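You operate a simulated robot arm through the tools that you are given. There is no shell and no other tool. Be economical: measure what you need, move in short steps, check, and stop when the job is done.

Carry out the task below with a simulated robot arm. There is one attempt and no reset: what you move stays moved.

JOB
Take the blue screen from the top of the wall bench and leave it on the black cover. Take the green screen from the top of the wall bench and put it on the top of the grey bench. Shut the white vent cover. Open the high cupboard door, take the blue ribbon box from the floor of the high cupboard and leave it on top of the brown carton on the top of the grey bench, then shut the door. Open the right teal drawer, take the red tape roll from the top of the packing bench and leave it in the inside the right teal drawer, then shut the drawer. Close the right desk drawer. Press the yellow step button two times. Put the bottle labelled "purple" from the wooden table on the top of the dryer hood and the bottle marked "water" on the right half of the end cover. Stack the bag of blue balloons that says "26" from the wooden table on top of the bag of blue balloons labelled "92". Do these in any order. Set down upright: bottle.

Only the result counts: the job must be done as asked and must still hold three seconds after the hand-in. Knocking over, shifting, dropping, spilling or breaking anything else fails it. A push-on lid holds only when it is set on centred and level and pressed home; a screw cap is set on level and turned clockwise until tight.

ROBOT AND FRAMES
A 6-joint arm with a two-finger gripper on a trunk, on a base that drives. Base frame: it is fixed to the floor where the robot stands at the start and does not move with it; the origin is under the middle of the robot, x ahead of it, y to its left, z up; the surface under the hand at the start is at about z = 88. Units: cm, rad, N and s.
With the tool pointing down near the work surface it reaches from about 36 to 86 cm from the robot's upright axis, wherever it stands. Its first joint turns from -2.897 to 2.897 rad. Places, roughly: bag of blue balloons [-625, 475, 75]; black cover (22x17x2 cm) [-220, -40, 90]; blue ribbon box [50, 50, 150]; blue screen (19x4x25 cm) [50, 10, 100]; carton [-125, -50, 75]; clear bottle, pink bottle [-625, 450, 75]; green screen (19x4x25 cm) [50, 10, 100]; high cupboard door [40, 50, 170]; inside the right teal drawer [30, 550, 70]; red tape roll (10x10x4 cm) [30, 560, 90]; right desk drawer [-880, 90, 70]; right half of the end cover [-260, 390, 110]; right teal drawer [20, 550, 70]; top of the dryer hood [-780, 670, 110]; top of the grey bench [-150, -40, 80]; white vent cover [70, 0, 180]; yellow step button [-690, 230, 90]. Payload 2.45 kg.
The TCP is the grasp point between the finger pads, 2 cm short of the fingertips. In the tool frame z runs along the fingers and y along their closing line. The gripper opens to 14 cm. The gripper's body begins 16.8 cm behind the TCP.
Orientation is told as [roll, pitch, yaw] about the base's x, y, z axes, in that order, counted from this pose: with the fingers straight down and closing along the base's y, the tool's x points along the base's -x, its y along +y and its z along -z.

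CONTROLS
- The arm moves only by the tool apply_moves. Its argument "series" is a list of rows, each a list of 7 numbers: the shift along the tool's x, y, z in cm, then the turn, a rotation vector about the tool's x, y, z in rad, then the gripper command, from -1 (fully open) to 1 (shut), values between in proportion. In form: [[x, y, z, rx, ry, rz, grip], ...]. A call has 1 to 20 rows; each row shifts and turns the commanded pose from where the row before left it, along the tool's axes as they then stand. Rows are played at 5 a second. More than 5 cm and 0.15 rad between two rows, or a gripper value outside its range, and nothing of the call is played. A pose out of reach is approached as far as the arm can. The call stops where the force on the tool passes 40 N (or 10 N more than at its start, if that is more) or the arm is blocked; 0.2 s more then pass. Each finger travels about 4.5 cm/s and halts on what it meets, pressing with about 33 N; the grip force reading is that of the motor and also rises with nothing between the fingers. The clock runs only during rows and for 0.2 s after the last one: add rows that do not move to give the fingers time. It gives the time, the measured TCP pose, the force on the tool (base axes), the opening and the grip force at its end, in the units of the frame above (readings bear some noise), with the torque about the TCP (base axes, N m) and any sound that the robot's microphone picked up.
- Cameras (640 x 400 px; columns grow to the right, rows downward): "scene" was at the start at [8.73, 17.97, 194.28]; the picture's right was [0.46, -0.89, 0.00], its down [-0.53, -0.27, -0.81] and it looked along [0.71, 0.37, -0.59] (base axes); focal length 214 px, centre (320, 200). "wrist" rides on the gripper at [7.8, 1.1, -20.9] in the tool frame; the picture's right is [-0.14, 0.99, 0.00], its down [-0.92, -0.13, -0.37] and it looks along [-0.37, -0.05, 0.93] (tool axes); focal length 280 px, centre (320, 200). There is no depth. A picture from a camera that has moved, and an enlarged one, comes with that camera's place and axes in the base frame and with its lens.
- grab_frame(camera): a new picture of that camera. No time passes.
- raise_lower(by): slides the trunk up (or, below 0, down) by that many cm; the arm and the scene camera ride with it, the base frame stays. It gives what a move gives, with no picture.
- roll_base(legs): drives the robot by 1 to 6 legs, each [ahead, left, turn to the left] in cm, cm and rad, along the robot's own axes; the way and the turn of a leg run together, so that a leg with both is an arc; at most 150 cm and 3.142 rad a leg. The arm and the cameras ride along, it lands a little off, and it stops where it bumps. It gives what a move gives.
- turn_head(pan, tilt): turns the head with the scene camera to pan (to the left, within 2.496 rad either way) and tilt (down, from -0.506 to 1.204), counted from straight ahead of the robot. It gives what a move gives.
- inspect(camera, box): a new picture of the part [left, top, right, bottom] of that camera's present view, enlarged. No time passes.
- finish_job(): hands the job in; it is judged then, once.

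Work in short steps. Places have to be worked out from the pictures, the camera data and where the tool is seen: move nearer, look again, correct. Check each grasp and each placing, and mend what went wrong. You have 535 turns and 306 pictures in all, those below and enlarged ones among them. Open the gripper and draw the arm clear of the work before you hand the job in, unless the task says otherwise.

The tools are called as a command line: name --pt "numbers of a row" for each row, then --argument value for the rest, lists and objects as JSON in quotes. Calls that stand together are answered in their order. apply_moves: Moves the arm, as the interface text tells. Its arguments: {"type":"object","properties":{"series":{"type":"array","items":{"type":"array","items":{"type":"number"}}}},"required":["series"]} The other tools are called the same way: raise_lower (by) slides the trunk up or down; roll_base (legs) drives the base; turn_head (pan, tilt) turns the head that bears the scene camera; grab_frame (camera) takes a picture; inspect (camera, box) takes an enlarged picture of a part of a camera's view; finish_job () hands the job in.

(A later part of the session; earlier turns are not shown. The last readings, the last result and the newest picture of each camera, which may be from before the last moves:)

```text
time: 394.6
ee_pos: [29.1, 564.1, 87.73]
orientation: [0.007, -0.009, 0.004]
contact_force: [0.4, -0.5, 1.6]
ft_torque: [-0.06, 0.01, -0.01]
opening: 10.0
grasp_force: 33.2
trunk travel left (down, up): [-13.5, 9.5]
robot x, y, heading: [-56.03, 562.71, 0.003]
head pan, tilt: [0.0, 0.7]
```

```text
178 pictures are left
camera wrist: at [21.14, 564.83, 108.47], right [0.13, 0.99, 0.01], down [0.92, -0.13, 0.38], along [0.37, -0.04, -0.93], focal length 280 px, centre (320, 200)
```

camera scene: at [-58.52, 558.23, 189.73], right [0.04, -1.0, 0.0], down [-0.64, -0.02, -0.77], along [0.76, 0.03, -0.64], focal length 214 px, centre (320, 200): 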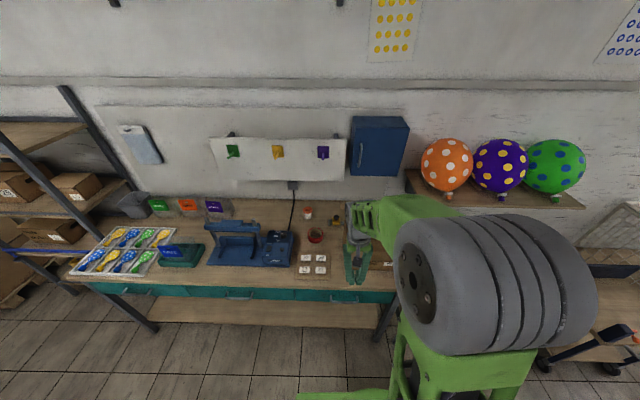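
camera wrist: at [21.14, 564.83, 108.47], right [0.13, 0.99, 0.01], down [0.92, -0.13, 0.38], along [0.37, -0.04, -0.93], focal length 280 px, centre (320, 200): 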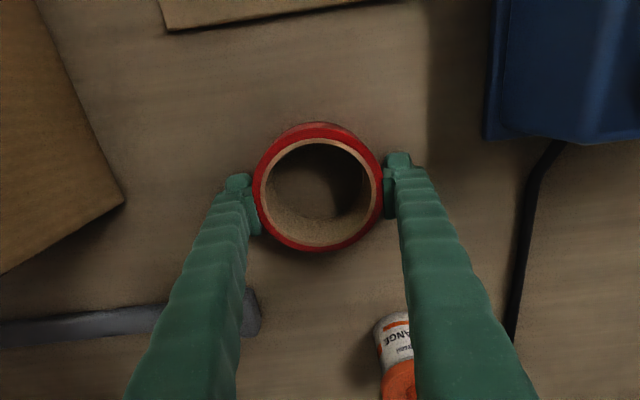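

Gripped (10.0 cm). Lift 20 cm, retract 15 cm, and roll back 23 cm over the open drawer.

apply_moves --pt "0 0 -3 0 0 0 0" --pt "0 0 -5 0 0 0 0" --pt "0 0 -5 0 0 0 0" --pt "0 0 -5 0 0 0 0" --pt "5 0 0 0 0 0 0" --pt "5 0 0 0 0 0 0" --pt "5 0 0 0 0 0 0"

roll_base --legs '[[-23, -3, 0]]'

grab_frame --camera "wrist"

```text
time: 396.2
ee_pos: [13.81, 563.87, 105.28]
orientation: [0.01, -0.009, 0.004]
contact_force: [-0.1, 0.2, -1.7]
ft_torque: [-0.01, -0.05, 0.03]
opening: 10.0
grasp_force: 32.9
trunk travel left (down, up): [-13.5, 9.5]
robot x, y, heading: [-55.6, 562.9, -0.001]
head pan, tilt: [0.0, 0.7]
```

```text
time: 397.9
ee_pos: [-9.02, 560.87, 105.23]
orientation: [0.009, -0.008, 0.004]
contact_force: [0.9, 0.4, -0.5]
ft_torque: [-0.01, -0.08, 0.0]
opening: 9.99
grasp_force: 33.3
trunk travel left (down, up): [-13.5, 9.5]
robot x, y, heading: [-78.57, 559.46, -0.003]
head pan, tilt: [0.0, 0.7]
```

```text
177 pictures are left
camera wrist: at [-17.02, 561.65, 125.98], right [0.13, 0.99, 0.01], down [0.92, -0.13, 0.38], along [0.37, -0.04, -0.93], focal length 280 px, centre (320, 200)
```

wrist: 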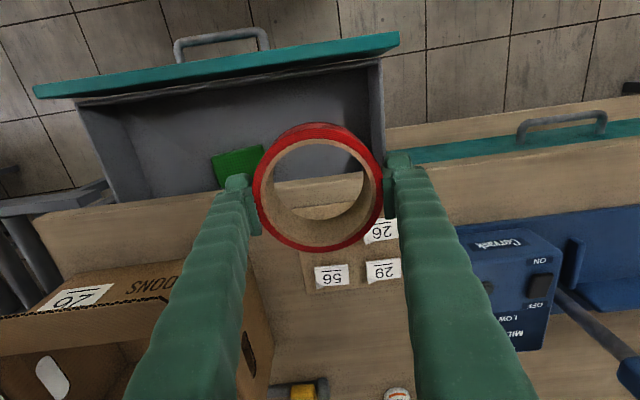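

Opening spans x −18.4..−3.5, y 528..569. Shift to (−10.6, 559.5) and descend.

apply_moves --pt "1.6 -1.4 0 0 0 0 0" --pt "0 0 5 0 0 0 0" --pt "0 0 5 0 0 0 0" --pt "0 0 5 0 0 0 0" --pt "0 0 4 0 0 0 0"

grab_frame --camera "wrist"

```text
time: 399.1
ee_pos: [-10.29, 559.41, 85.74]
orientation: [0.009, -0.01, 0.004]
contact_force: [0.0, 0.4, -1.4]
ft_torque: [0.0, 0.04, 0.0]
opening: 9.96
grasp_force: 32.9
trunk travel left (down, up): [-13.5, 9.5]
robot x, y, heading: [-78.82, 560.02, 0.004]
head pan, tilt: [0.0, 0.7]
```

```text
176 pictures are left
camera wrist: at [-18.31, 560.18, 106.65], right [0.13, 0.99, 0.01], down [0.92, -0.13, 0.38], along [0.37, -0.04, -0.93], focal length 280 px, centre (320, 200)
```

wrist: 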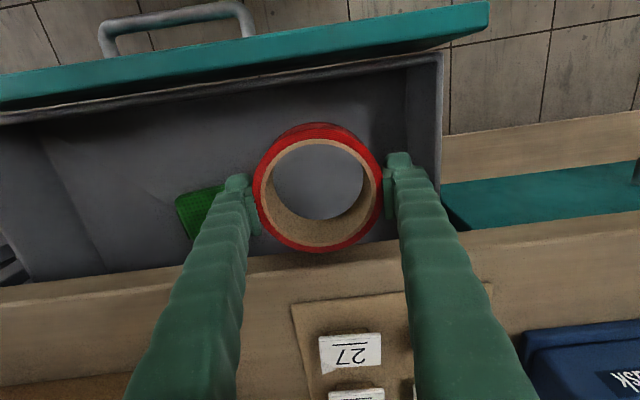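

Ring would just clear the bench edge; shift 1.7 cm toward −x, then descend.

apply_moves --pt "1.7 0 0 0 0 0 0" --pt "0 0 4 0 0 0 0" --pt "0 0 4 0 0 0 0" --pt "0 0 1.5 0 0 0 0" --pt "0 0 1 0 0 0 0" --pt "0 0 1 0 0 0 0" --pt "0 0 1 0 0 0 0" --pt "0 0 1 0 0 0 0" --pt "0 0 1 0 0 0 0" --pt "0 0 1 0 0 0 0"

grab_frame --camera "wrist"

```text
time: 401.3
ee_pos: [-11.62, 559.65, 70.76]
orientation: [0.008, -0.012, 0.006]
contact_force: [0.8, 0.0, 10.8]
ft_torque: [-0.07, 0.58, 0.0]
opening: 9.94
grasp_force: 33.1
trunk travel left (down, up): [-13.5, 9.5]
robot x, y, heading: [-78.92, 559.54, 0.004]
head pan, tilt: [0.0, 0.7]
```

```text
175 pictures are left
camera wrist: at [-19.74, 560.51, 91.51], right [0.13, 0.99, 0.01], down [0.92, -0.13, 0.38], along [0.38, -0.04, -0.93], focal length 280 px, centre (320, 200)
```

wrist: 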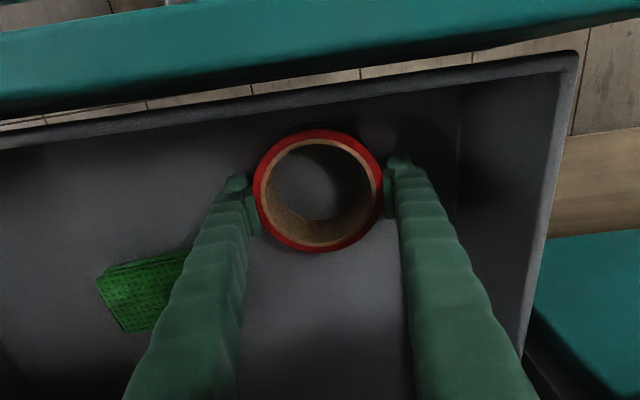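

Floor contact. Release and rise.

apply_moves --pt "0 0 0 0 0 0 -0.6" --pt "0 0 0 0 0 0 -0.6" --pt "0 0 -3 0 0 0 -0.6" --pt "0 0 -5 0 0 0 -0.6" --pt "0 0 -5 0 0 0 -0.6" --pt "0 0 -5 0 0 0 -0.6" --pt "0 0 -5 0 0 0 -0.6" --pt "0 0 -5 0 0 0 -0.6" --pt "0 0 -5 0 0 0 -0.6"

grab_frame --camera "wrist"

```text
time: 403.3
ee_pos: [-12.13, 559.4, 103.13]
orientation: [0.009, -0.009, 0.004]
contact_force: [-1.0, 0.1, 0.3]
ft_torque: [0.0, -0.03, -0.03]
opening: 11.2
grasp_force: 0.0
trunk travel left (down, up): [-13.5, 9.5]
robot x, y, heading: [-78.9, 559.41, 0.003]
head pan, tilt: [0.0, 0.7]
```

```text
174 pictures are left
camera wrist: at [-20.12, 560.3, 123.95], right [0.13, 0.99, 0.01], down [0.92, -0.13, 0.37], along [0.37, -0.04, -0.93], focal length 280 px, centre (320, 200)
```

wrist: 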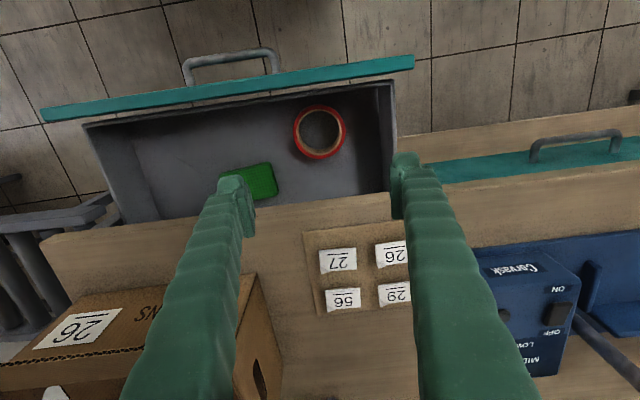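

Tape is inside. Now roll back, tilt the closed fingers and push the drawer shut.

roll_base --legs '[[-28, -12, 0]]'

apply_moves --pt "0 0 0 0 -0.15 0 1" --pt "0 0 0 0 -0.15 0 1" --pt "0 0 0 0 -0.1 0 1" --pt "1.56 0 3.68 0 0 0 1" --pt "1.56 0 3.68 0 0 0 1" --pt "1.56 0 3.68 0 0 0 1" --pt "1.56 0 3.68 0 0 0 1" --pt "1.56 0 3.68 0 0 0 1"

grab_frame --camera "wrist"

```text
time: 405.4
ee_pos: [-40.33, 547.7, 103.19]
orientation: [0.009, -0.009, 0.002]
contact_force: [0.3, 0.2, 0.7]
ft_torque: [0.02, -0.04, -0.01]
opening: 11.2
grasp_force: 0.1
trunk travel left (down, up): [-13.5, 9.5]
robot x, y, heading: [-107.16, 548.39, -0.001]
head pan, tilt: [0.0, 0.7]
```

```text
time: 407.2
ee_pos: [-42.83, 545.67, 90.2]
orientation: [0.053, -0.351, -0.003]
contact_force: [-0.3, 0.0, 0.3]
ft_torque: [0.06, -0.02, 0.02]
opening: 0.0
grasp_force: 28.9
out of reach, approached as far as the arm can: row 4, 5, 6, 7, 8
trunk travel left (down, up): [-13.5, 9.5]
robot x, y, heading: [-107.08, 547.85, -0.001]
head pan, tilt: [0.0, 0.7]
```

```text
173 pictures are left
camera wrist: at [-57.31, 545.63, 107.0], right [0.11, 0.99, 0.1], down [0.74, -0.15, 0.66], along [0.66, 0.0, -0.75], focal length 280 px, centre (320, 200)
```

wrist: 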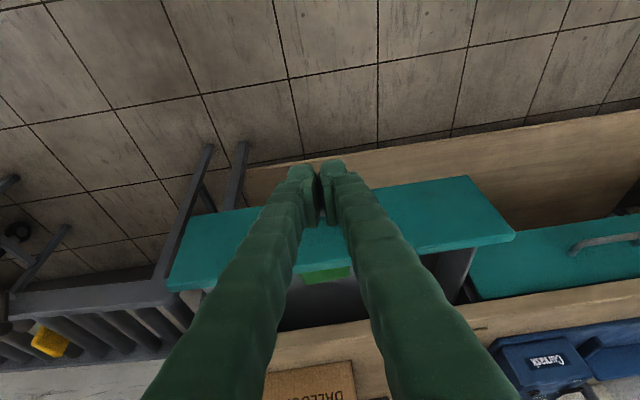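

Lower the trunk 8 cm instead, then push forward.

raise_lower --by -8

roll_base --legs '[[12, 0, 0]]'

grab_frame --camera "wrist"

```text
time: 408.4
ee_pos: [-42.75, 545.86, 82.15]
orientation: [0.054, -0.353, -0.003]
contact_force: [0.7, 0.1, -0.6]
ft_torque: [0.01, -0.03, 0.02]
opening: 0.01
grasp_force: 28.8
trunk travel left (down, up): [-5.5, 17.5]
robot x, y, heading: [-107.04, 547.73, 0.003]
head pan, tilt: [0.0, 0.7]
```

```text
time: 409.6
ee_pos: [-31.22, 545.63, 82.1]
orientation: [0.055, -0.353, -0.009]
contact_force: [-0.3, -0.5, 0.0]
ft_torque: [0.0, 0.03, -0.01]
opening: 0.0
grasp_force: 29.0
trunk travel left (down, up): [-5.5, 17.5]
robot x, y, heading: [-95.68, 548.02, -0.01]
head pan, tilt: [0.0, 0.7]
```

```text
172 pictures are left
camera wrist: at [-45.67, 545.52, 99.02], right [0.12, 0.99, 0.1], down [0.74, -0.15, 0.66], along [0.66, -0.01, -0.75], focal length 280 px, centre (320, 200)
```

wrist: 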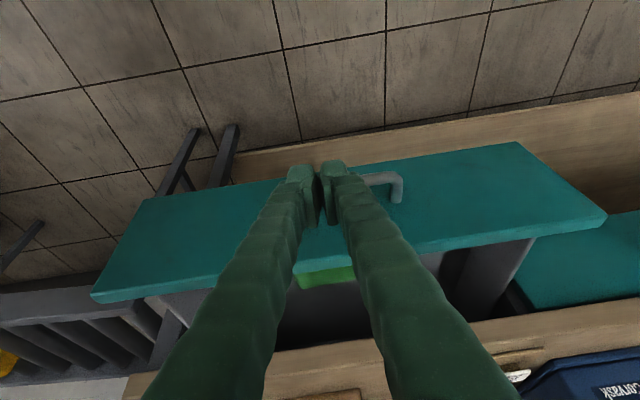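

Push with the base 16 cm, then finish with the arm.

roll_base --legs '[[17, 0, 0.01]]'

grab_frame --camera "wrist"

```text
time: 411.1
ee_pos: [-14.76, 546.21, 82.05]
orientation: [0.055, -0.352, 0.002]
contact_force: [-0.4, -0.8, 0.3]
ft_torque: [-0.03, 0.03, -0.01]
opening: 0.0
grasp_force: 29.3
trunk travel left (down, up): [-5.5, 17.5]
robot x, y, heading: [-79.07, 547.72, 0.004]
head pan, tilt: [0.0, 0.7]
```

```text
171 pictures are left
camera wrist: at [-29.2, 546.1, 99.02], right [0.11, 0.99, 0.1], down [0.74, -0.15, 0.66], along [0.66, 0.0, -0.75], focal length 280 px, centre (320, 200)
```

wrist: 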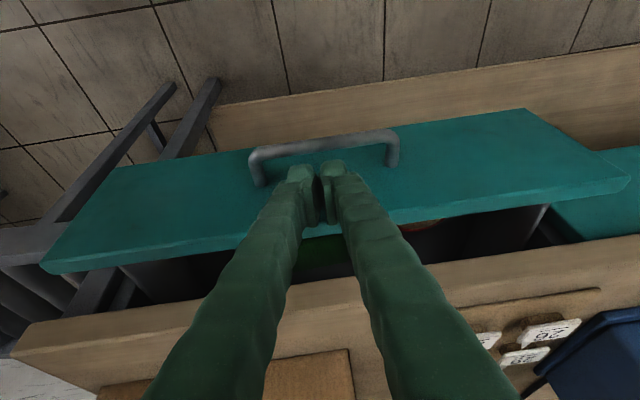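

Pushing works. Continue with the arm in small steps until it stops.

apply_moves --pt "-1.41 0 0.52 0 0 0 1" --pt "-1.41 0 0.52 0 0 0 1" --pt "-1.41 0 0.52 0 0 0 1" --pt "-1.13 0 0.42 0 0 0 1" --pt "-1.13 0 0.42 0 0 0 1" --pt "-1.13 0 0.42 0 0 0 1" --pt "-0.94 0 0.35 0 0 0 1" --pt "-0.94 0 0.35 0 0 0 1" --pt "-0.94 0 0.35 0 0 0 1" --pt "-0.94 0 0.35 0 0 0 1" --pt "-0.94 0 0.35 0 0 0 1" --pt "-0.94 0 0.35 0 0 0 1"

grab_frame --camera "wrist"

```text
time: 413.0
ee_pos: [-4.98, 546.59, 81.51]
orientation: [0.057, -0.335, 0.0]
contact_force: [-3.0, -1.1, -4.9]
ft_torque: [0.06, 0.04, -0.03]
opening: 0.0
grasp_force: 28.9
trunk travel left (down, up): [-5.5, 17.5]
robot x, y, heading: [-79.13, 548.14, 0.009]
head pan, tilt: [0.0, 0.7]
stopped in row 9: the force on the tool passed its limit at 50 N (the readings are from after the stop); the commanded pose is now the measured one
```

```text
170 pictures are left
camera wrist: at [-19.23, 546.34, 98.66], right [0.11, 0.99, 0.1], down [0.75, -0.15, 0.64], along [0.65, 0.01, -0.76], focal length 280 px, centre (320, 200)
```

wrist: 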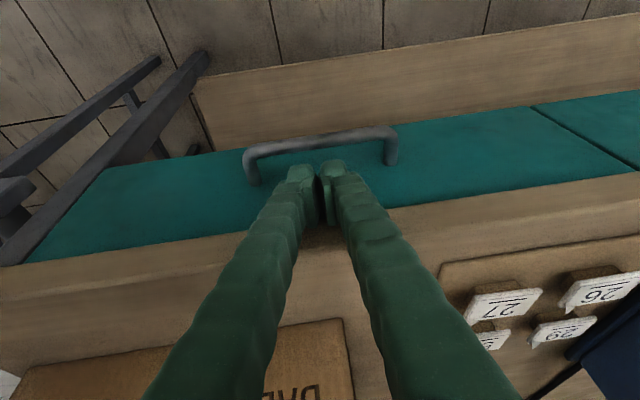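

Drawer shut flush. Retract, back off and survey the way west.

apply_moves --pt "3.75 0 -1.4 0 0 0 1" --pt "0 0 -5 0 0 0 1" --pt "0 0 -5 0 0.1 0 1" --pt "0 0 -5 0 0.1 0 1" --pt "0 0 -5 0 0.1 0 1"

raise_lower --by 16

turn_head --pan 2.4 --tilt 0.35

grab_frame --camera "scene"

turn_head --pan -2.4 --tilt 0.35

grab_frame --camera "scene"

```text
time: 414.2
ee_pos: [-13.88, 545.28, 100.87]
orientation: [0.053, -0.038, 0.018]
contact_force: [-0.6, 0.4, -0.8]
ft_torque: [0.02, -0.02, 0.0]
opening: 0.0
grasp_force: 29.0
trunk travel left (down, up): [-5.5, 17.5]
robot x, y, heading: [-79.07, 548.09, 0.004]
head pan, tilt: [0.0, 0.7]
```

```text
time: 416.0
ee_pos: [-13.86, 545.28, 116.87]
orientation: [0.054, -0.039, 0.02]
contact_force: [-0.8, -0.3, 0.5]
ft_torque: [-0.01, 0.01, 0.01]
opening: 0.0
grasp_force: 29.3
trunk travel left (down, up): [-21.5, 1.5]
robot x, y, heading: [-79.22, 547.76, 0.004]
head pan, tilt: [0.0, 0.7]
```

```text
time: 418.2
ee_pos: [-13.73, 545.2, 116.82]
orientation: [0.055, -0.039, 0.02]
contact_force: [0.7, 0.0, 1.4]
ft_torque: [0.02, -0.02, 0.04]
opening: 0.0
grasp_force: 29.2
trunk travel left (down, up): [-21.5, 1.5]
robot x, y, heading: [-79.04, 547.62, 0.004]
head pan, tilt: [2.4, 0.351]
```

```text
169 pictures are left
camera scene: at [-85.02, 568.17, 200.86], right [0.67, 0.74, 0.0], down [0.25, -0.23, -0.94], along [-0.7, 0.63, -0.34], focal length 214 px, centre (320, 200)
```

scene: 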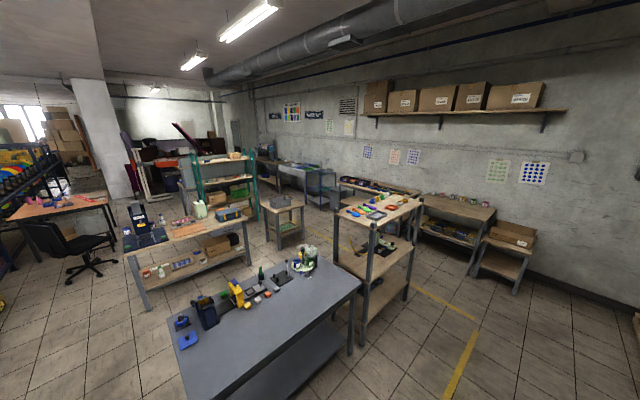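

```text
time: 422.0
ee_pos: [-13.84, 545.26, 116.84]
orientation: [0.056, -0.038, 0.022]
contact_force: [-0.5, 1.0, 0.2]
ft_torque: [-0.01, -0.05, -0.01]
opening: 0.0
grasp_force: 30.0
trunk travel left (down, up): [-21.5, 1.5]
robot x, y, heading: [-79.05, 547.82, 0.007]
head pan, tilt: [-2.4, 0.351]
```

```text
168 pictures are left
camera scene: at [-84.94, 555.59, 200.86], right [-0.68, 0.73, 0.0], down [0.25, 0.23, -0.94], along [-0.69, -0.64, -0.34], focal length 214 px, centre (320, 200)
```

scene: 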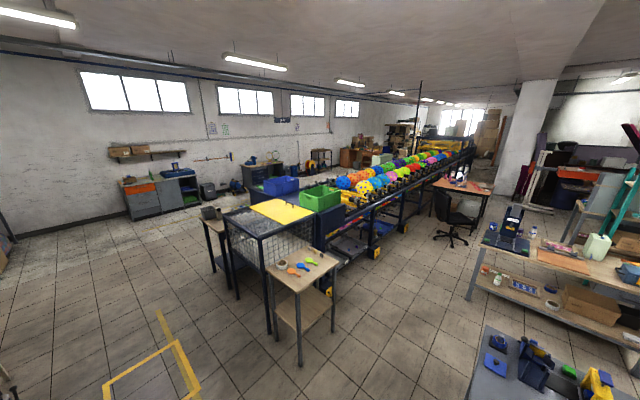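

The corridor west runs along y≈500 (between the small table and grey tables); wooden table is near (−600, 480) with a chair at (−524, 499). Turn to face −x and drive.

roll_base --legs '[[-10, 0, 0], [0, 0, 3.13], [30, 47, 0]]'

turn_head --pan 0 --tilt 0.4

grab_frame --camera "scene"

```text
time: 434.7
ee_pos: [-183.26, 502.76, 116.82]
orientation: [0.056, -0.038, -3.105]
contact_force: [-0.1, -0.4, 0.2]
ft_torque: [-0.01, -0.01, 0.0]
opening: 0.0
grasp_force: 29.3
trunk travel left (down, up): [-21.5, 1.5]
robot x, y, heading: [-118.21, 501.05, -3.116]
head pan, tilt: [-2.4, 0.351]
```

```text
time: 436.9
ee_pos: [-183.19, 502.72, 116.86]
orientation: [0.056, -0.037, -3.107]
contact_force: [0.0, -1.1, 0.3]
ft_torque: [-0.02, 0.01, -0.03]
opening: 0.0
grasp_force: 29.4
trunk travel left (down, up): [-21.5, 1.5]
robot x, y, heading: [-118.13, 500.78, -3.12]
head pan, tilt: [0.0, 0.4]
```

```text
167 pictures are left
camera scene: at [-128.06, 486.73, 200.41], right [-0.02, 1.0, 0.0], down [0.39, 0.01, -0.92], along [-0.92, -0.02, -0.39], focal length 214 px, centre (320, 200)
```

scene: 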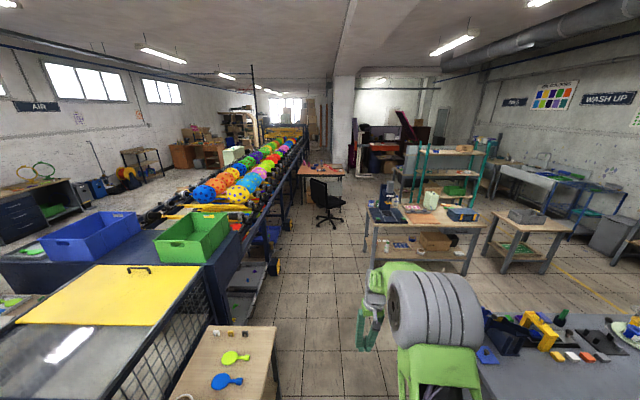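

Path is clear at y≈500. Drive 290 cm ahead.

roll_base --legs '[[145, 0, 0.0], [145, 0, 0]]'

turn_head --pan 0 --tilt 0.5

grab_frame --camera "scene"

```text
time: 451.0
ee_pos: [-473.11, 484.71, 116.81]
orientation: [0.057, -0.04, -3.08]
contact_force: [-0.5, 0.1, 0.6]
ft_torque: [0.01, 0.01, 0.01]
opening: 0.02
grasp_force: 29.0
trunk travel left (down, up): [-21.5, 1.5]
robot x, y, heading: [-407.63, 485.07, -3.09]
head pan, tilt: [0.0, 0.4]
```

```text
time: 451.6
ee_pos: [-472.96, 484.74, 116.94]
orientation: [0.055, -0.039, -3.079]
contact_force: [-0.4, -0.1, -0.8]
ft_torque: [-0.01, 0.02, -0.03]
opening: 0.0
grasp_force: 29.3
trunk travel left (down, up): [-21.5, 1.5]
robot x, y, heading: [-407.8, 485.16, -3.088]
head pan, tilt: [0.0, 0.499]
```

```text
166 pictures are left
camera scene: at [-417.13, 470.36, 199.5], right [-0.05, 1.0, 0.0], down [0.48, 0.02, -0.88], along [-0.88, -0.04, -0.48], focal length 214 px, centre (320, 200)
```

scene: 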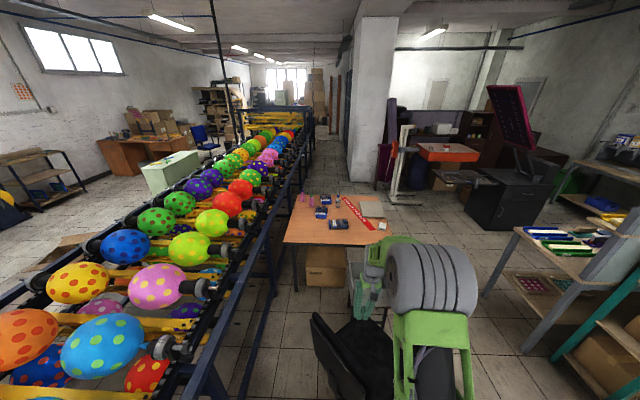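

The table is best reached from its west side (chair blocks the east). I go around the north: move to y≈582, turn to face +x, and drive backward to x≈−705.

roll_base --legs '[[14, -42, -0.05], [0, -55, 0], [0, 0, 3.14], [-130, 0, 0]]'

turn_head --pan -2.45 --tilt 0.45

grab_frame --camera "scene"

turn_head --pan 2.45 --tilt 0.45

grab_frame --camera "scene"

```text
time: 455.5
ee_pos: [-487.31, 527.29, 116.81]
orientation: [0.055, -0.038, -3.134]
contact_force: [0.0, 0.3, 1.0]
ft_torque: [0.08, 0.01, -0.02]
opening: 0.0
grasp_force: 29.8
trunk travel left (down, up): [-21.5, 1.5]
robot x, y, heading: [-422.06, 523.96, 3.132]
head pan, tilt: [0.0, 0.499]
stopped in leg 1: the robot was blocked; the commanded pose is now the measured one
```

```text
time: 457.7
ee_pos: [-487.31, 527.32, 116.83]
orientation: [0.057, -0.039, -3.133]
contact_force: [0.6, 0.2, -0.6]
ft_torque: [-0.01, -0.01, 0.0]
opening: 0.0
grasp_force: 29.3
trunk travel left (down, up): [-21.5, 1.5]
robot x, y, heading: [-421.67, 523.9, 3.138]
head pan, tilt: [-2.45, 0.45]
```

```text
165 pictures are left
camera scene: at [-416.1, 515.62, 199.94], right [0.63, -0.77, 0.0], down [-0.34, -0.28, -0.9], along [0.7, 0.57, -0.44], focal length 214 px, centre (320, 200)
```

scene: 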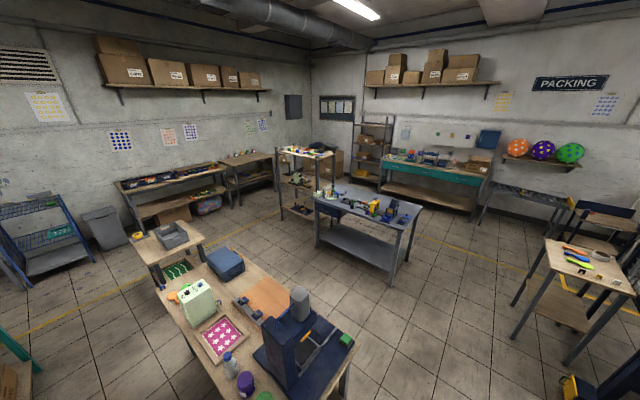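

```text
time: 461.6
ee_pos: [-487.25, 527.31, 116.79]
orientation: [0.057, -0.039, -3.133]
contact_force: [-0.1, -0.6, 0.1]
ft_torque: [0.02, -0.01, -0.03]
opening: 0.01
grasp_force: 29.6
trunk travel left (down, up): [-21.5, 1.5]
robot x, y, heading: [-422.27, 523.76, 3.139]
head pan, tilt: [2.45, 0.45]
```

```text
164 pictures are left
camera scene: at [-416.15, 503.9, 199.94], right [-0.64, -0.77, 0.0], down [-0.33, 0.28, -0.9], along [0.69, -0.58, -0.44], focal length 214 px, centre (320, 200)
```

scene: 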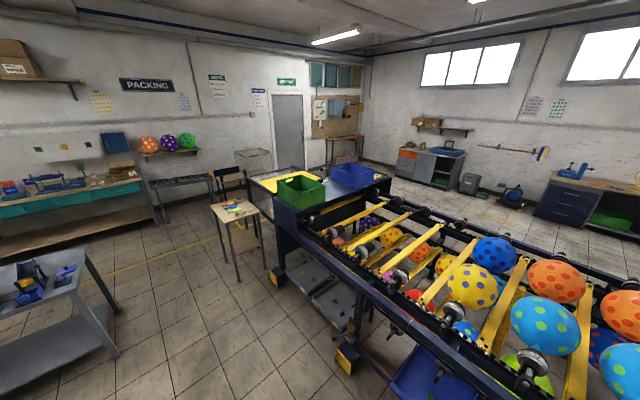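

The base touched the table corner behind-right. Ease 8 cm west, then north 58.

roll_base --legs '[[8, 0, 0], [0, -20, 0]]'

```text
time: 463.1
ee_pos: [-495.5, 527.58, 116.87]
orientation: [0.056, -0.039, -3.137]
contact_force: [-0.2, -0.6, 0.1]
ft_torque: [0.0, 0.01, -0.03]
opening: 0.03
grasp_force: 29.4
trunk travel left (down, up): [-21.5, 1.5]
robot x, y, heading: [-430.44, 523.87, 3.135]
head pan, tilt: [2.45, 0.45]
stopped in leg 2: the robot was blocked; the commanded pose is now the measured one
```

Still blocked on the right side; look down to the right.

turn_head --pan -1.6 --tilt 1.0

grab_frame --camera "scene"

turn_head --pan 0.3 --tilt 0.9

grab_frame --camera "scene"

```text
time: 466.4
ee_pos: [-495.55, 527.66, 116.84]
orientation: [0.055, -0.04, -3.135]
contact_force: [0.3, -2.0, 0.0]
ft_torque: [-0.01, 0.01, 0.02]
opening: 0.0
grasp_force: 29.4
trunk travel left (down, up): [-21.5, 1.5]
robot x, y, heading: [-430.23, 524.28, 3.137]
head pan, tilt: [-1.6, 1.0]
```

```text
163 pictures are left
camera scene: at [-431.21, 516.88, 195.39], right [1.0, -0.04, 0.0], down [-0.03, -0.84, -0.54], along [0.02, 0.54, -0.84], focal length 214 px, centre (320, 200)
```

scene: 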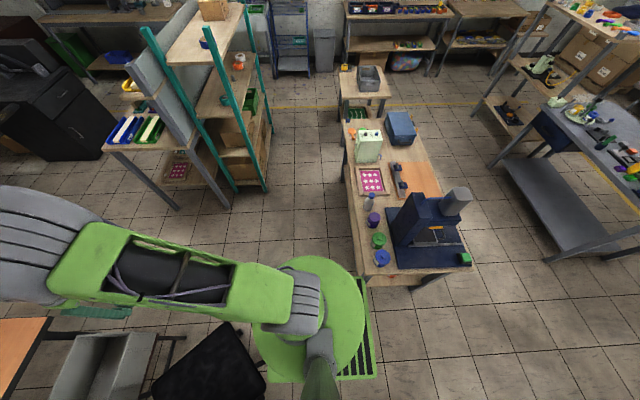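

```text
time: 468.3
ee_pos: [-495.47, 527.57, 116.8]
orientation: [0.056, -0.039, -3.136]
contact_force: [-0.8, -0.3, -0.2]
ft_torque: [-0.01, 0.0, -0.01]
opening: 0.01
grasp_force: 29.3
trunk travel left (down, up): [-21.5, 1.5]
robot x, y, heading: [-430.82, 524.1, 3.138]
head pan, tilt: [0.3, 0.901]
```

```text
162 pictures are left
camera scene: at [-438.69, 507.75, 196.11], right [-0.29, 0.96, 0.0], down [0.75, 0.23, -0.62], along [-0.59, -0.18, -0.78], focal length 214 px, centre (320, 200)
```

scene: 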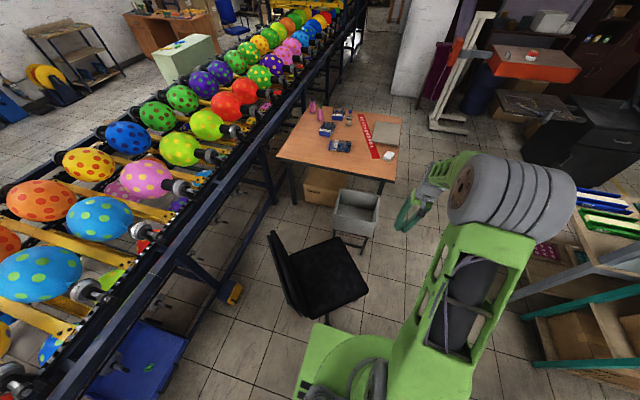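

I check the clearance between base and chair.

inspect --camera "scene" --box '[220, 220, 420, 400]'

```text
2.22 times, centred on (320, 310) of scene
camera zoom: at [-438.69, 507.75, 196.11], right [-0.29, 0.96, 0.0], down [0.75, 0.23, -0.62], along [-0.59, -0.18, -0.78], focal length 477 px, centre (320, -44)
```

zoom: 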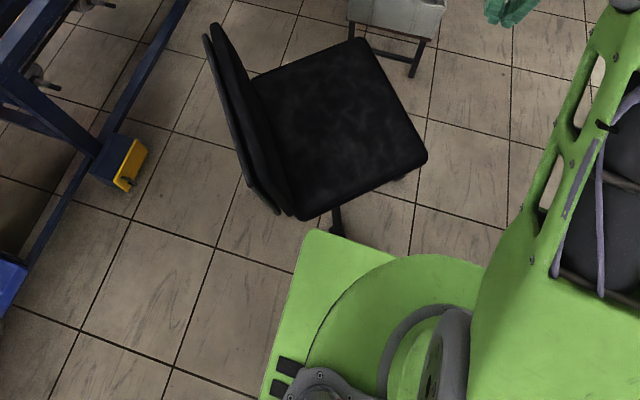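

No room beside the chair. I'll detour: back out, go north between the grey and second tables, and around. First reverse the way I came.

roll_base --legs '[[-8, 0, 0], [-16, 36, 0], [-110, -8, 0]]'

turn_head --pan -1.57 --tilt 0.6

grab_frame --camera "scene"

```text
time: 478.0
ee_pos: [-358.92, 498.85, 116.95]
orientation: [0.055, -0.04, -3.134]
contact_force: [0.4, 0.6, 0.4]
ft_torque: [0.04, 0.04, 0.02]
opening: 0.0
grasp_force: 29.0
trunk travel left (down, up): [-21.5, 1.5]
robot x, y, heading: [-294.04, 495.37, 3.138]
head pan, tilt: [0.3, 0.901]
```

```text
time: 479.9
ee_pos: [-358.91, 498.84, 116.76]
orientation: [0.056, -0.037, -3.132]
contact_force: [-1.1, 1.1, 0.5]
ft_torque: [0.03, 0.01, 0.02]
opening: 0.0
grasp_force: 29.7
trunk travel left (down, up): [-21.5, 1.5]
robot x, y, heading: [-293.84, 495.05, 3.139]
head pan, tilt: [-1.571, 0.6]
```

```text
160 pictures are left
camera scene: at [-294.9, 490.24, 198.59], right [1.0, 0.0, 0.0], down [0.0, -0.56, -0.83], along [0.0, 0.83, -0.56], focal length 214 px, centre (320, 200)
```

scene: 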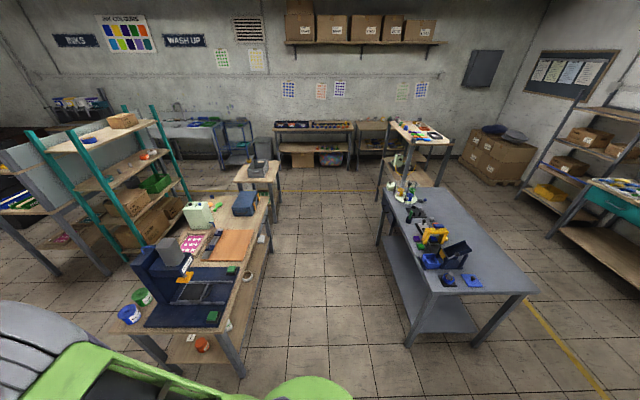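

The gap north is clear. Go north along x≈−277 to y≈820, then turn to heading 0.

roll_base --legs '[[-17, 0, 0], [0, -148, 0], [0, -148, 0], [0, -30, 0], [0, 0, 3.14]]'

turn_head --pan 2.4 --tilt 0.5

grab_frame --camera "scene"

```text
time: 517.3
ee_pos: [-206.33, 820.85, 116.85]
orientation: [0.055, -0.04, -0.023]
contact_force: [0.3, 0.0, 0.2]
ft_torque: [-0.03, 0.01, 0.0]
opening: 0.0
grasp_force: 28.9
trunk travel left (down, up): [-21.5, 1.5]
robot x, y, heading: [-271.46, 826.32, -0.036]
head pan, tilt: [-1.571, 0.6]
```

```text
time: 520.6
ee_pos: [-206.55, 820.86, 116.84]
orientation: [0.055, -0.038, -0.024]
contact_force: [0.3, 0.0, -0.9]
ft_torque: [0.05, 0.01, -0.02]
opening: 0.0
grasp_force: 29.2
trunk travel left (down, up): [-21.5, 1.5]
robot x, y, heading: [-271.68, 826.4, -0.037]
head pan, tilt: [2.4, 0.499]
```

```text
159 pictures are left
camera scene: at [-276.39, 846.7, 199.5], right [0.7, 0.71, 0.0], down [0.34, -0.34, -0.88], along [-0.62, 0.62, -0.48], focal length 214 px, centre (320, 200)
```

scene: 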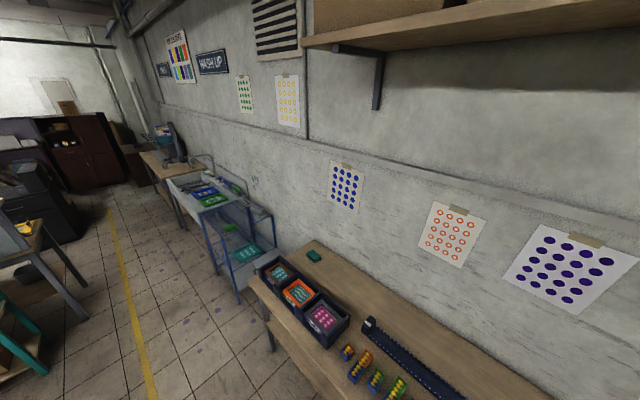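

Back west along y≈826 to x≈−448 and look.

roll_base --legs '[[0, 0, 0.036], [-150, 0, 0], [-27, 0, 0]]'

turn_head --pan -1.9 --tilt 0.6

grab_frame --camera "scene"

```text
time: 529.8
ee_pos: [-379.98, 824.15, 117.02]
orientation: [0.055, -0.04, 0.006]
contact_force: [0.1, -1.0, 0.8]
ft_torque: [-0.04, -0.07, -0.01]
opening: 0.0
grasp_force: 29.7
trunk travel left (down, up): [-21.5, 1.5]
robot x, y, heading: [-445.12, 827.42, -0.005]
head pan, tilt: [2.4, 0.499]
```

```text
time: 533.2
ee_pos: [-379.86, 824.33, 116.89]
orientation: [0.056, -0.039, 0.008]
contact_force: [0.5, 0.5, -0.4]
ft_torque: [-0.04, 0.02, -0.02]
opening: 0.0
grasp_force: 29.1
trunk travel left (down, up): [-21.5, 1.5]
robot x, y, heading: [-444.98, 827.9, -0.007]
head pan, tilt: [-1.901, 0.6]
```

```text
158 pictures are left
camera scene: at [-446.85, 833.39, 198.59], right [-0.94, 0.33, 0.0], down [0.19, 0.53, -0.83], along [-0.27, -0.78, -0.56], focal length 214 px, centre (320, 200)
```

scene: 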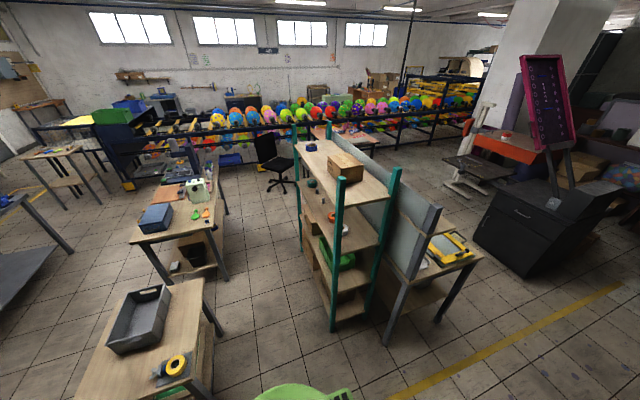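

East corridor (x −485..−400) is passable. Raise the hand to z≈131, then drive south to y≈583 and west to x≈−700.

apply_moves --pt "0 0 -5 0 0 0 1" --pt "0 0 -5 0 0 0 1" --pt "0 0 -5 0 0 0 1"

roll_base --legs '[[2, 0, 0.005], [0, -122, 0], [0, -122, 0]]'

turn_head --pan 2.45 --tilt 0.55

grab_frame --camera "scene"

```text
time: 534.0
ee_pos: [-380.91, 823.15, 131.81]
orientation: [0.056, -0.04, 0.005]
contact_force: [0.5, -0.2, 0.8]
ft_torque: [0.04, -0.04, 0.03]
opening: 0.0
grasp_force: 29.2
trunk travel left (down, up): [-21.5, 1.5]
robot x, y, heading: [-444.92, 827.61, -0.006]
head pan, tilt: [-1.901, 0.6]
```

```text
time: 555.9
ee_pos: [-380.31, 579.13, 131.92]
orientation: [0.055, -0.04, 0.01]
contact_force: [-0.4, -0.9, -0.2]
ft_torque: [0.04, 0.0, 0.02]
opening: 0.0
grasp_force: 29.4
trunk travel left (down, up): [-21.5, 1.5]
robot x, y, heading: [-444.46, 583.63, -0.0]
head pan, tilt: [-1.901, 0.6]
```

```text
time: 559.4
ee_pos: [-380.31, 579.05, 132.0]
orientation: [0.057, -0.038, 0.011]
contact_force: [0.6, 0.5, -0.8]
ft_torque: [-0.01, 0.04, 0.01]
opening: 0.0
grasp_force: 29.3
trunk travel left (down, up): [-21.5, 1.5]
robot x, y, heading: [-444.47, 583.41, -0.002]
head pan, tilt: [2.45, 0.55]
```

```text
157 pictures are left
camera scene: at [-450.49, 603.11, 199.04], right [0.64, 0.77, 0.0], down [0.4, -0.33, -0.85], along [-0.66, 0.54, -0.52], focal length 214 px, centre (320, 200)
```

scene: 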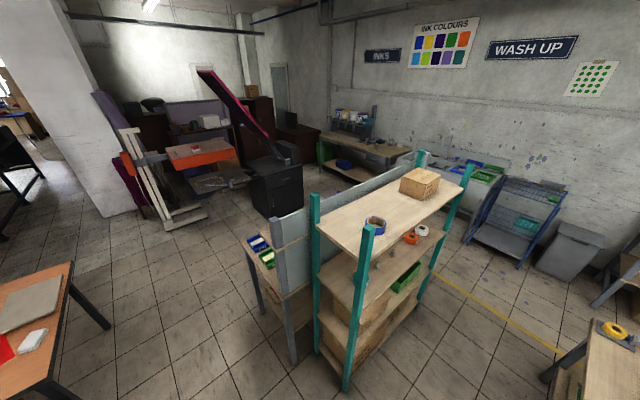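

Passage west is clear. Drive backward (west) 258 cm.

roll_base --legs '[[-150, 0, 0], [-108, 0, 0]]'

turn_head --pan -0.9 --tilt 0.6

grab_frame --camera "scene"

turn_head --pan -2.3 --tilt 0.6

grab_frame --camera "scene"

```text
time: 572.0
ee_pos: [-637.78, 576.2, 131.94]
orientation: [0.056, -0.039, 0.048]
contact_force: [-0.1, -0.2, 0.9]
ft_torque: [0.05, 0.0, 0.01]
opening: 0.02
grasp_force: 29.2
trunk travel left (down, up): [-21.5, 1.5]
robot x, y, heading: [-702.2, 578.15, 0.04]
head pan, tilt: [2.45, 0.55]
```

```text
time: 574.8
ee_pos: [-637.78, 576.22, 131.82]
orientation: [0.056, -0.039, 0.049]
contact_force: [0.1, -0.1, 0.3]
ft_torque: [-0.02, -0.02, 0.03]
opening: 0.0
grasp_force: 29.4
trunk travel left (down, up): [-21.5, 1.5]
robot x, y, heading: [-701.99, 578.32, 0.042]
head pan, tilt: [-0.901, 0.6]
```

```text
156 pictures are left
camera scene: at [-695.96, 585.43, 198.59], right [-0.76, -0.65, 0.0], down [-0.37, 0.43, -0.83], along [0.54, -0.63, -0.56], focal length 214 px, centre (320, 200)
```

scene: 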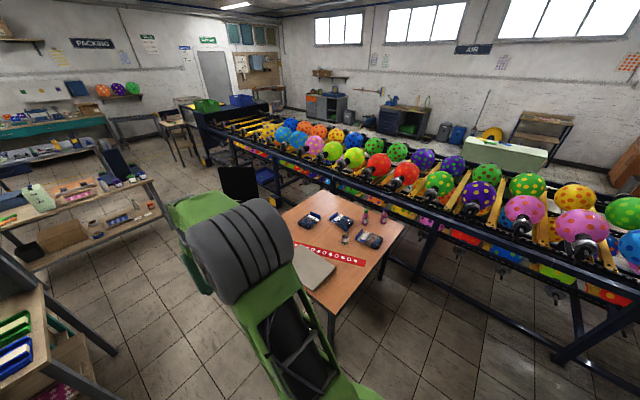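

```text
time: 576.4
ee_pos: [-637.81, 576.2, 131.95]
orientation: [0.056, -0.039, 0.05]
contact_force: [-0.1, 0.2, 0.2]
ft_torque: [0.03, 0.0, -0.01]
opening: 0.0
grasp_force: 29.2
trunk travel left (down, up): [-21.5, 1.5]
robot x, y, heading: [-702.09, 577.95, 0.039]
head pan, tilt: [-2.3, 0.6]
```

```text
155 pictures are left
camera scene: at [-707.35, 585.35, 198.59], right [-0.77, 0.64, 0.0], down [0.36, 0.43, -0.83], along [-0.53, -0.63, -0.56], focal length 214 px, centre (320, 200)
```

scene: 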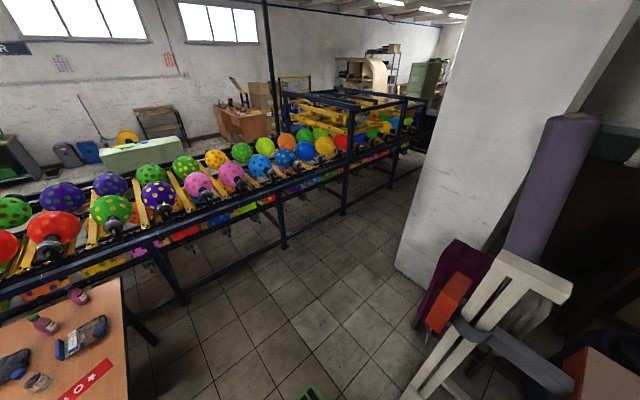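

Fix heading and drive south along the table's west side to y≈470.

roll_base --legs '[[0, 0, -0.042], [0, -105, 0]]'

turn_head --pan -0.2 --tilt 0.85

grab_frame --camera "scene"

grab_frame --camera "wrist"

```text
time: 586.6
ee_pos: [-638.66, 464.49, 131.95]
orientation: [0.057, -0.04, 0.005]
contact_force: [0.2, -1.1, 0.6]
ft_torque: [0.03, 0.0, -0.03]
opening: 0.0
grasp_force: 29.4
trunk travel left (down, up): [-21.5, 1.5]
robot x, y, heading: [-703.45, 469.32, -0.011]
head pan, tilt: [-2.3, 0.6]
```

```text
time: 588.6
ee_pos: [-638.79, 464.62, 131.79]
orientation: [0.056, -0.039, 0.004]
contact_force: [0.4, -0.2, -0.1]
ft_torque: [0.03, 0.06, 0.0]
opening: 0.01
grasp_force: 29.2
trunk travel left (down, up): [-21.5, 1.5]
robot x, y, heading: [-702.68, 469.66, -0.008]
head pan, tilt: [-0.201, 0.85]
```

```text
154 pictures are left
camera scene: at [-694.17, 481.73, 196.5], right [-0.21, -0.98, 0.0], down [-0.73, 0.16, -0.66], along [0.65, -0.14, -0.75], focal length 214 px, centre (320, 200)
```

scene: 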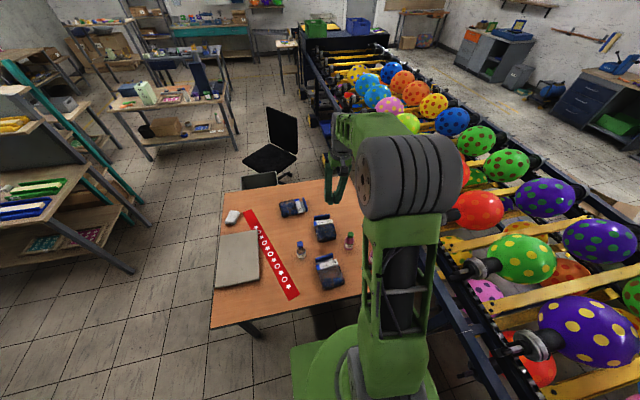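

```text
153 pictures are left
camera wrist: at [-647.28, 464.43, 152.43], right [0.13, 0.99, 0.06], down [0.91, -0.15, 0.4], along [0.4, 0.0, -0.92], focal length 280 px, centre (320, 200)
```

wrist: 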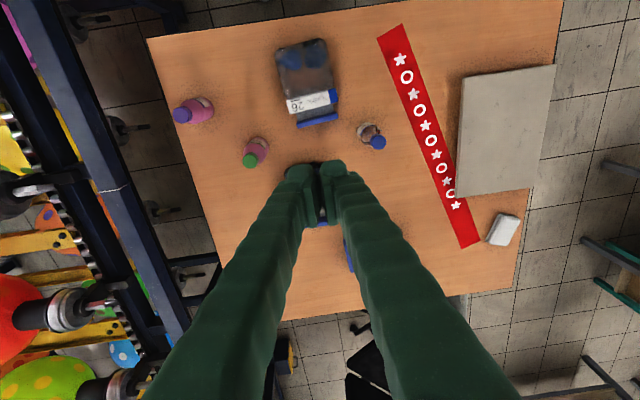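

inspect --camera "wrist" --box '[150, 20, 410, 180]'

inspect --camera "scene" --box '[260, 180, 380, 310]'

```text
2.46 times, centred on (280, 100) of wrist
camera zoom: at [-647.28, 464.43, 152.43], right [0.13, 0.99, 0.06], down [0.91, -0.15, 0.4], along [0.4, 0.0, -0.92], focal length 690 px, centre (418, 446)
```

zoom: 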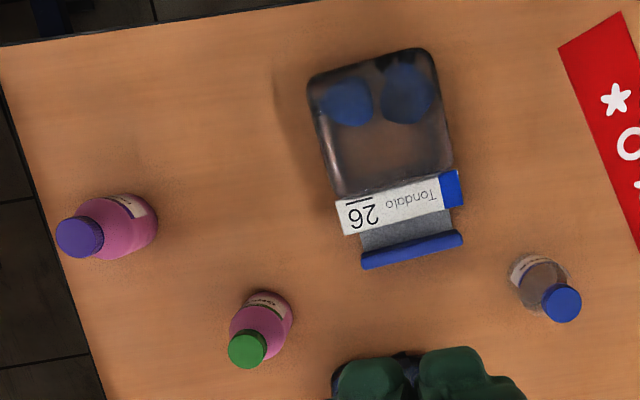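

```text
3.08 times, centred on (320, 245) of scene
camera zoom: at [-694.17, 481.73, 196.5], right [-0.21, -0.98, 0.0], down [-0.73, 0.16, -0.66], along [0.65, -0.14, -0.75], focal length 660 px, centre (320, 62)
```

zoom: 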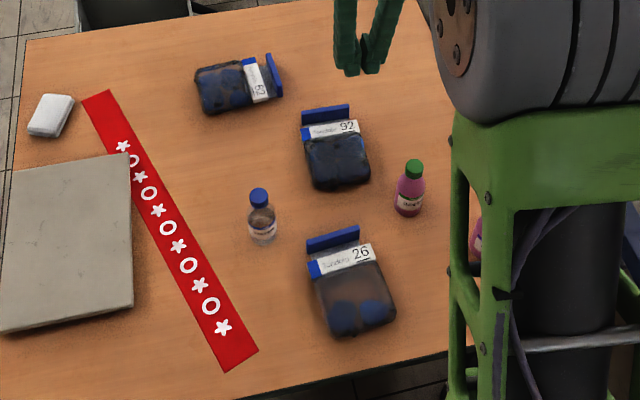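

Bags 26 and 92 identified. Level the tool, open it, and look closer at the bottles' labels and the bag.

apply_moves --pt "0 0 0 0.056 0.039 0 -1" --pt "3 0 3 0 0 0 -1" --pt "3 0 4 0 0 0 -1" --pt "3 0 4 0 0 0 -1" --pt "0 0 4 0 0 0 -1"

grab_frame --camera "wrist"

inspect --camera "scene" --box '[310, 220, 390, 270]'

```text
time: 589.8
ee_pos: [-647.85, 464.64, 116.97]
orientation: [0.0, 0.002, 0.005]
contact_force: [0.4, 0.0, -0.3]
ft_torque: [0.01, 0.11, -0.01]
opening: 10.58
grasp_force: 0.0
trunk travel left (down, up): [-21.5, 1.5]
robot x, y, heading: [-702.59, 469.42, -0.009]
head pan, tilt: [-0.201, 0.85]
```

```text
150 pictures are left
camera wrist: at [-655.62, 465.64, 137.84], right [0.13, 0.99, 0.0], down [0.92, -0.12, 0.37], along [0.36, -0.05, -0.93], focal length 280 px, centre (320, 200)
```

wrist: 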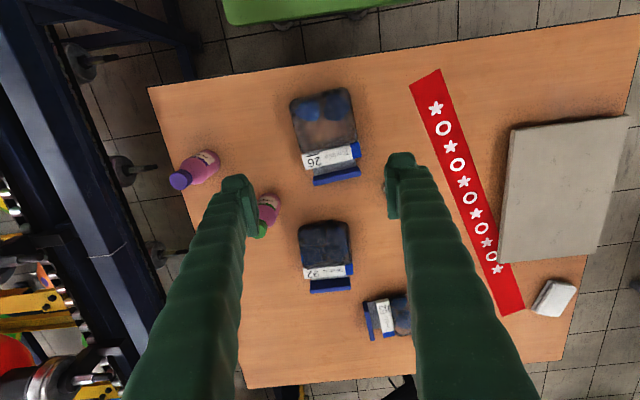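

```text
8.00 times, centred on (350, 245) of scene
camera zoom: at [-693.91, 481.75, 196.48], right [-0.21, -0.98, 0.0], down [-0.74, 0.16, -0.66], along [0.64, -0.14, -0.75], focal length 1716 px, centre (80, -160)
```

zoom: 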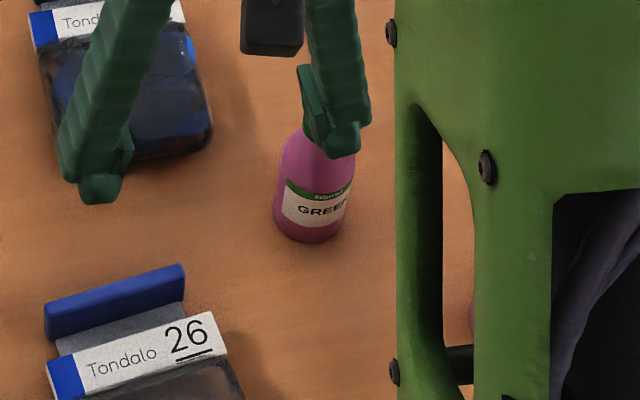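

The green-cap bottle says GREEN; the purple-cap one at (−645, 439) should be "PURPLE". First the bags: 26 centre ≈ (−646.5, 465.4), width ≈11.5. Approach with full opening and small yaw.

apply_moves --pt "0 0.6 4 0 0 -0.08 -1" --pt "0 0 5 0 0 0 -1" --pt "0 0 5 0 0 0 -1" --pt "0 0 4 0 0 0 -1" --pt "0 0 4 0 0 0 -1"

grab_frame --camera "wrist"

```text
time: 591.0
ee_pos: [-647.33, 465.09, 94.86]
orientation: [-0.001, 0.0, 0.084]
contact_force: [0.3, 0.5, 0.3]
ft_torque: [0.01, 0.04, 0.0]
opening: 14.02
grasp_force: 0.1
trunk travel left (down, up): [-21.5, 1.5]
robot x, y, heading: [-702.96, 469.38, -0.011]
head pan, tilt: [-0.201, 0.85]
```

```text
148 pictures are left
camera wrist: at [-655.24, 465.55, 115.69], right [0.05, 1.0, 0.0], down [0.93, -0.05, 0.37], along [0.37, -0.02, -0.93], focal length 280 px, centre (320, 200)
```

wrist: 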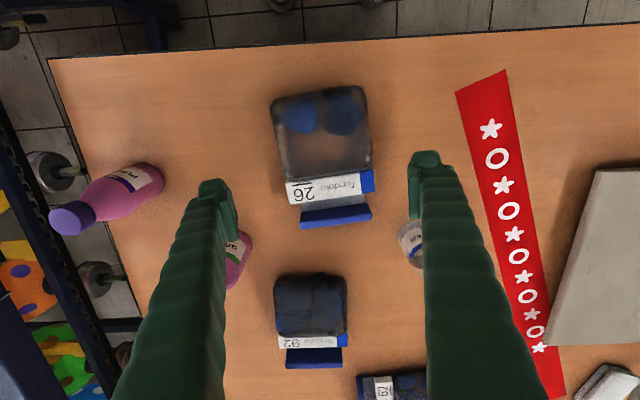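

Centred. Descend to z≈78.

apply_moves --pt "0 0 5 0 0 0 -1" --pt "0 0 5 0 0 0 -1" --pt "0 0 3 0 0 0 -1" --pt "0 0 2 0 0 0 -1" --pt "0 0 1 0 0 0 -1" --pt "0 0 0.7 0 0 0 -1" --pt "0 0 0.5 0 0 0 -1"

grab_frame --camera "wrist"

```text
time: 592.6
ee_pos: [-647.56, 465.27, 77.61]
orientation: [0.001, 0.0, 0.082]
contact_force: [-0.4, 0.1, 0.1]
ft_torque: [-0.01, -0.02, -0.01]
opening: 13.97
grasp_force: 0.1
trunk travel left (down, up): [-21.5, 1.5]
robot x, y, heading: [-703.23, 469.69, -0.007]
head pan, tilt: [-0.201, 0.85]
```

```text
147 pictures are left
camera wrist: at [-655.37, 465.72, 98.5], right [0.05, 1.0, 0.0], down [0.93, -0.05, 0.37], along [0.37, -0.02, -0.93], focal length 280 px, centre (320, 200)
```

wrist: 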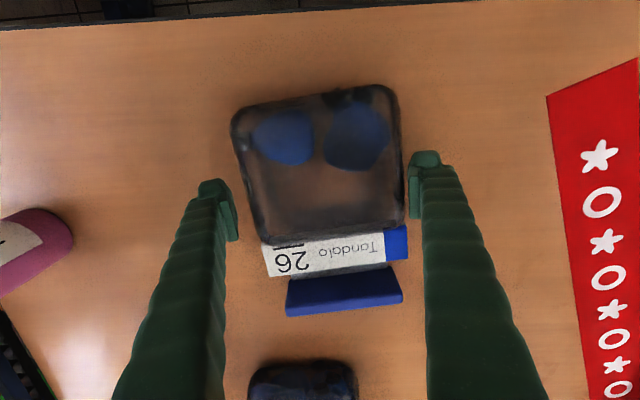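

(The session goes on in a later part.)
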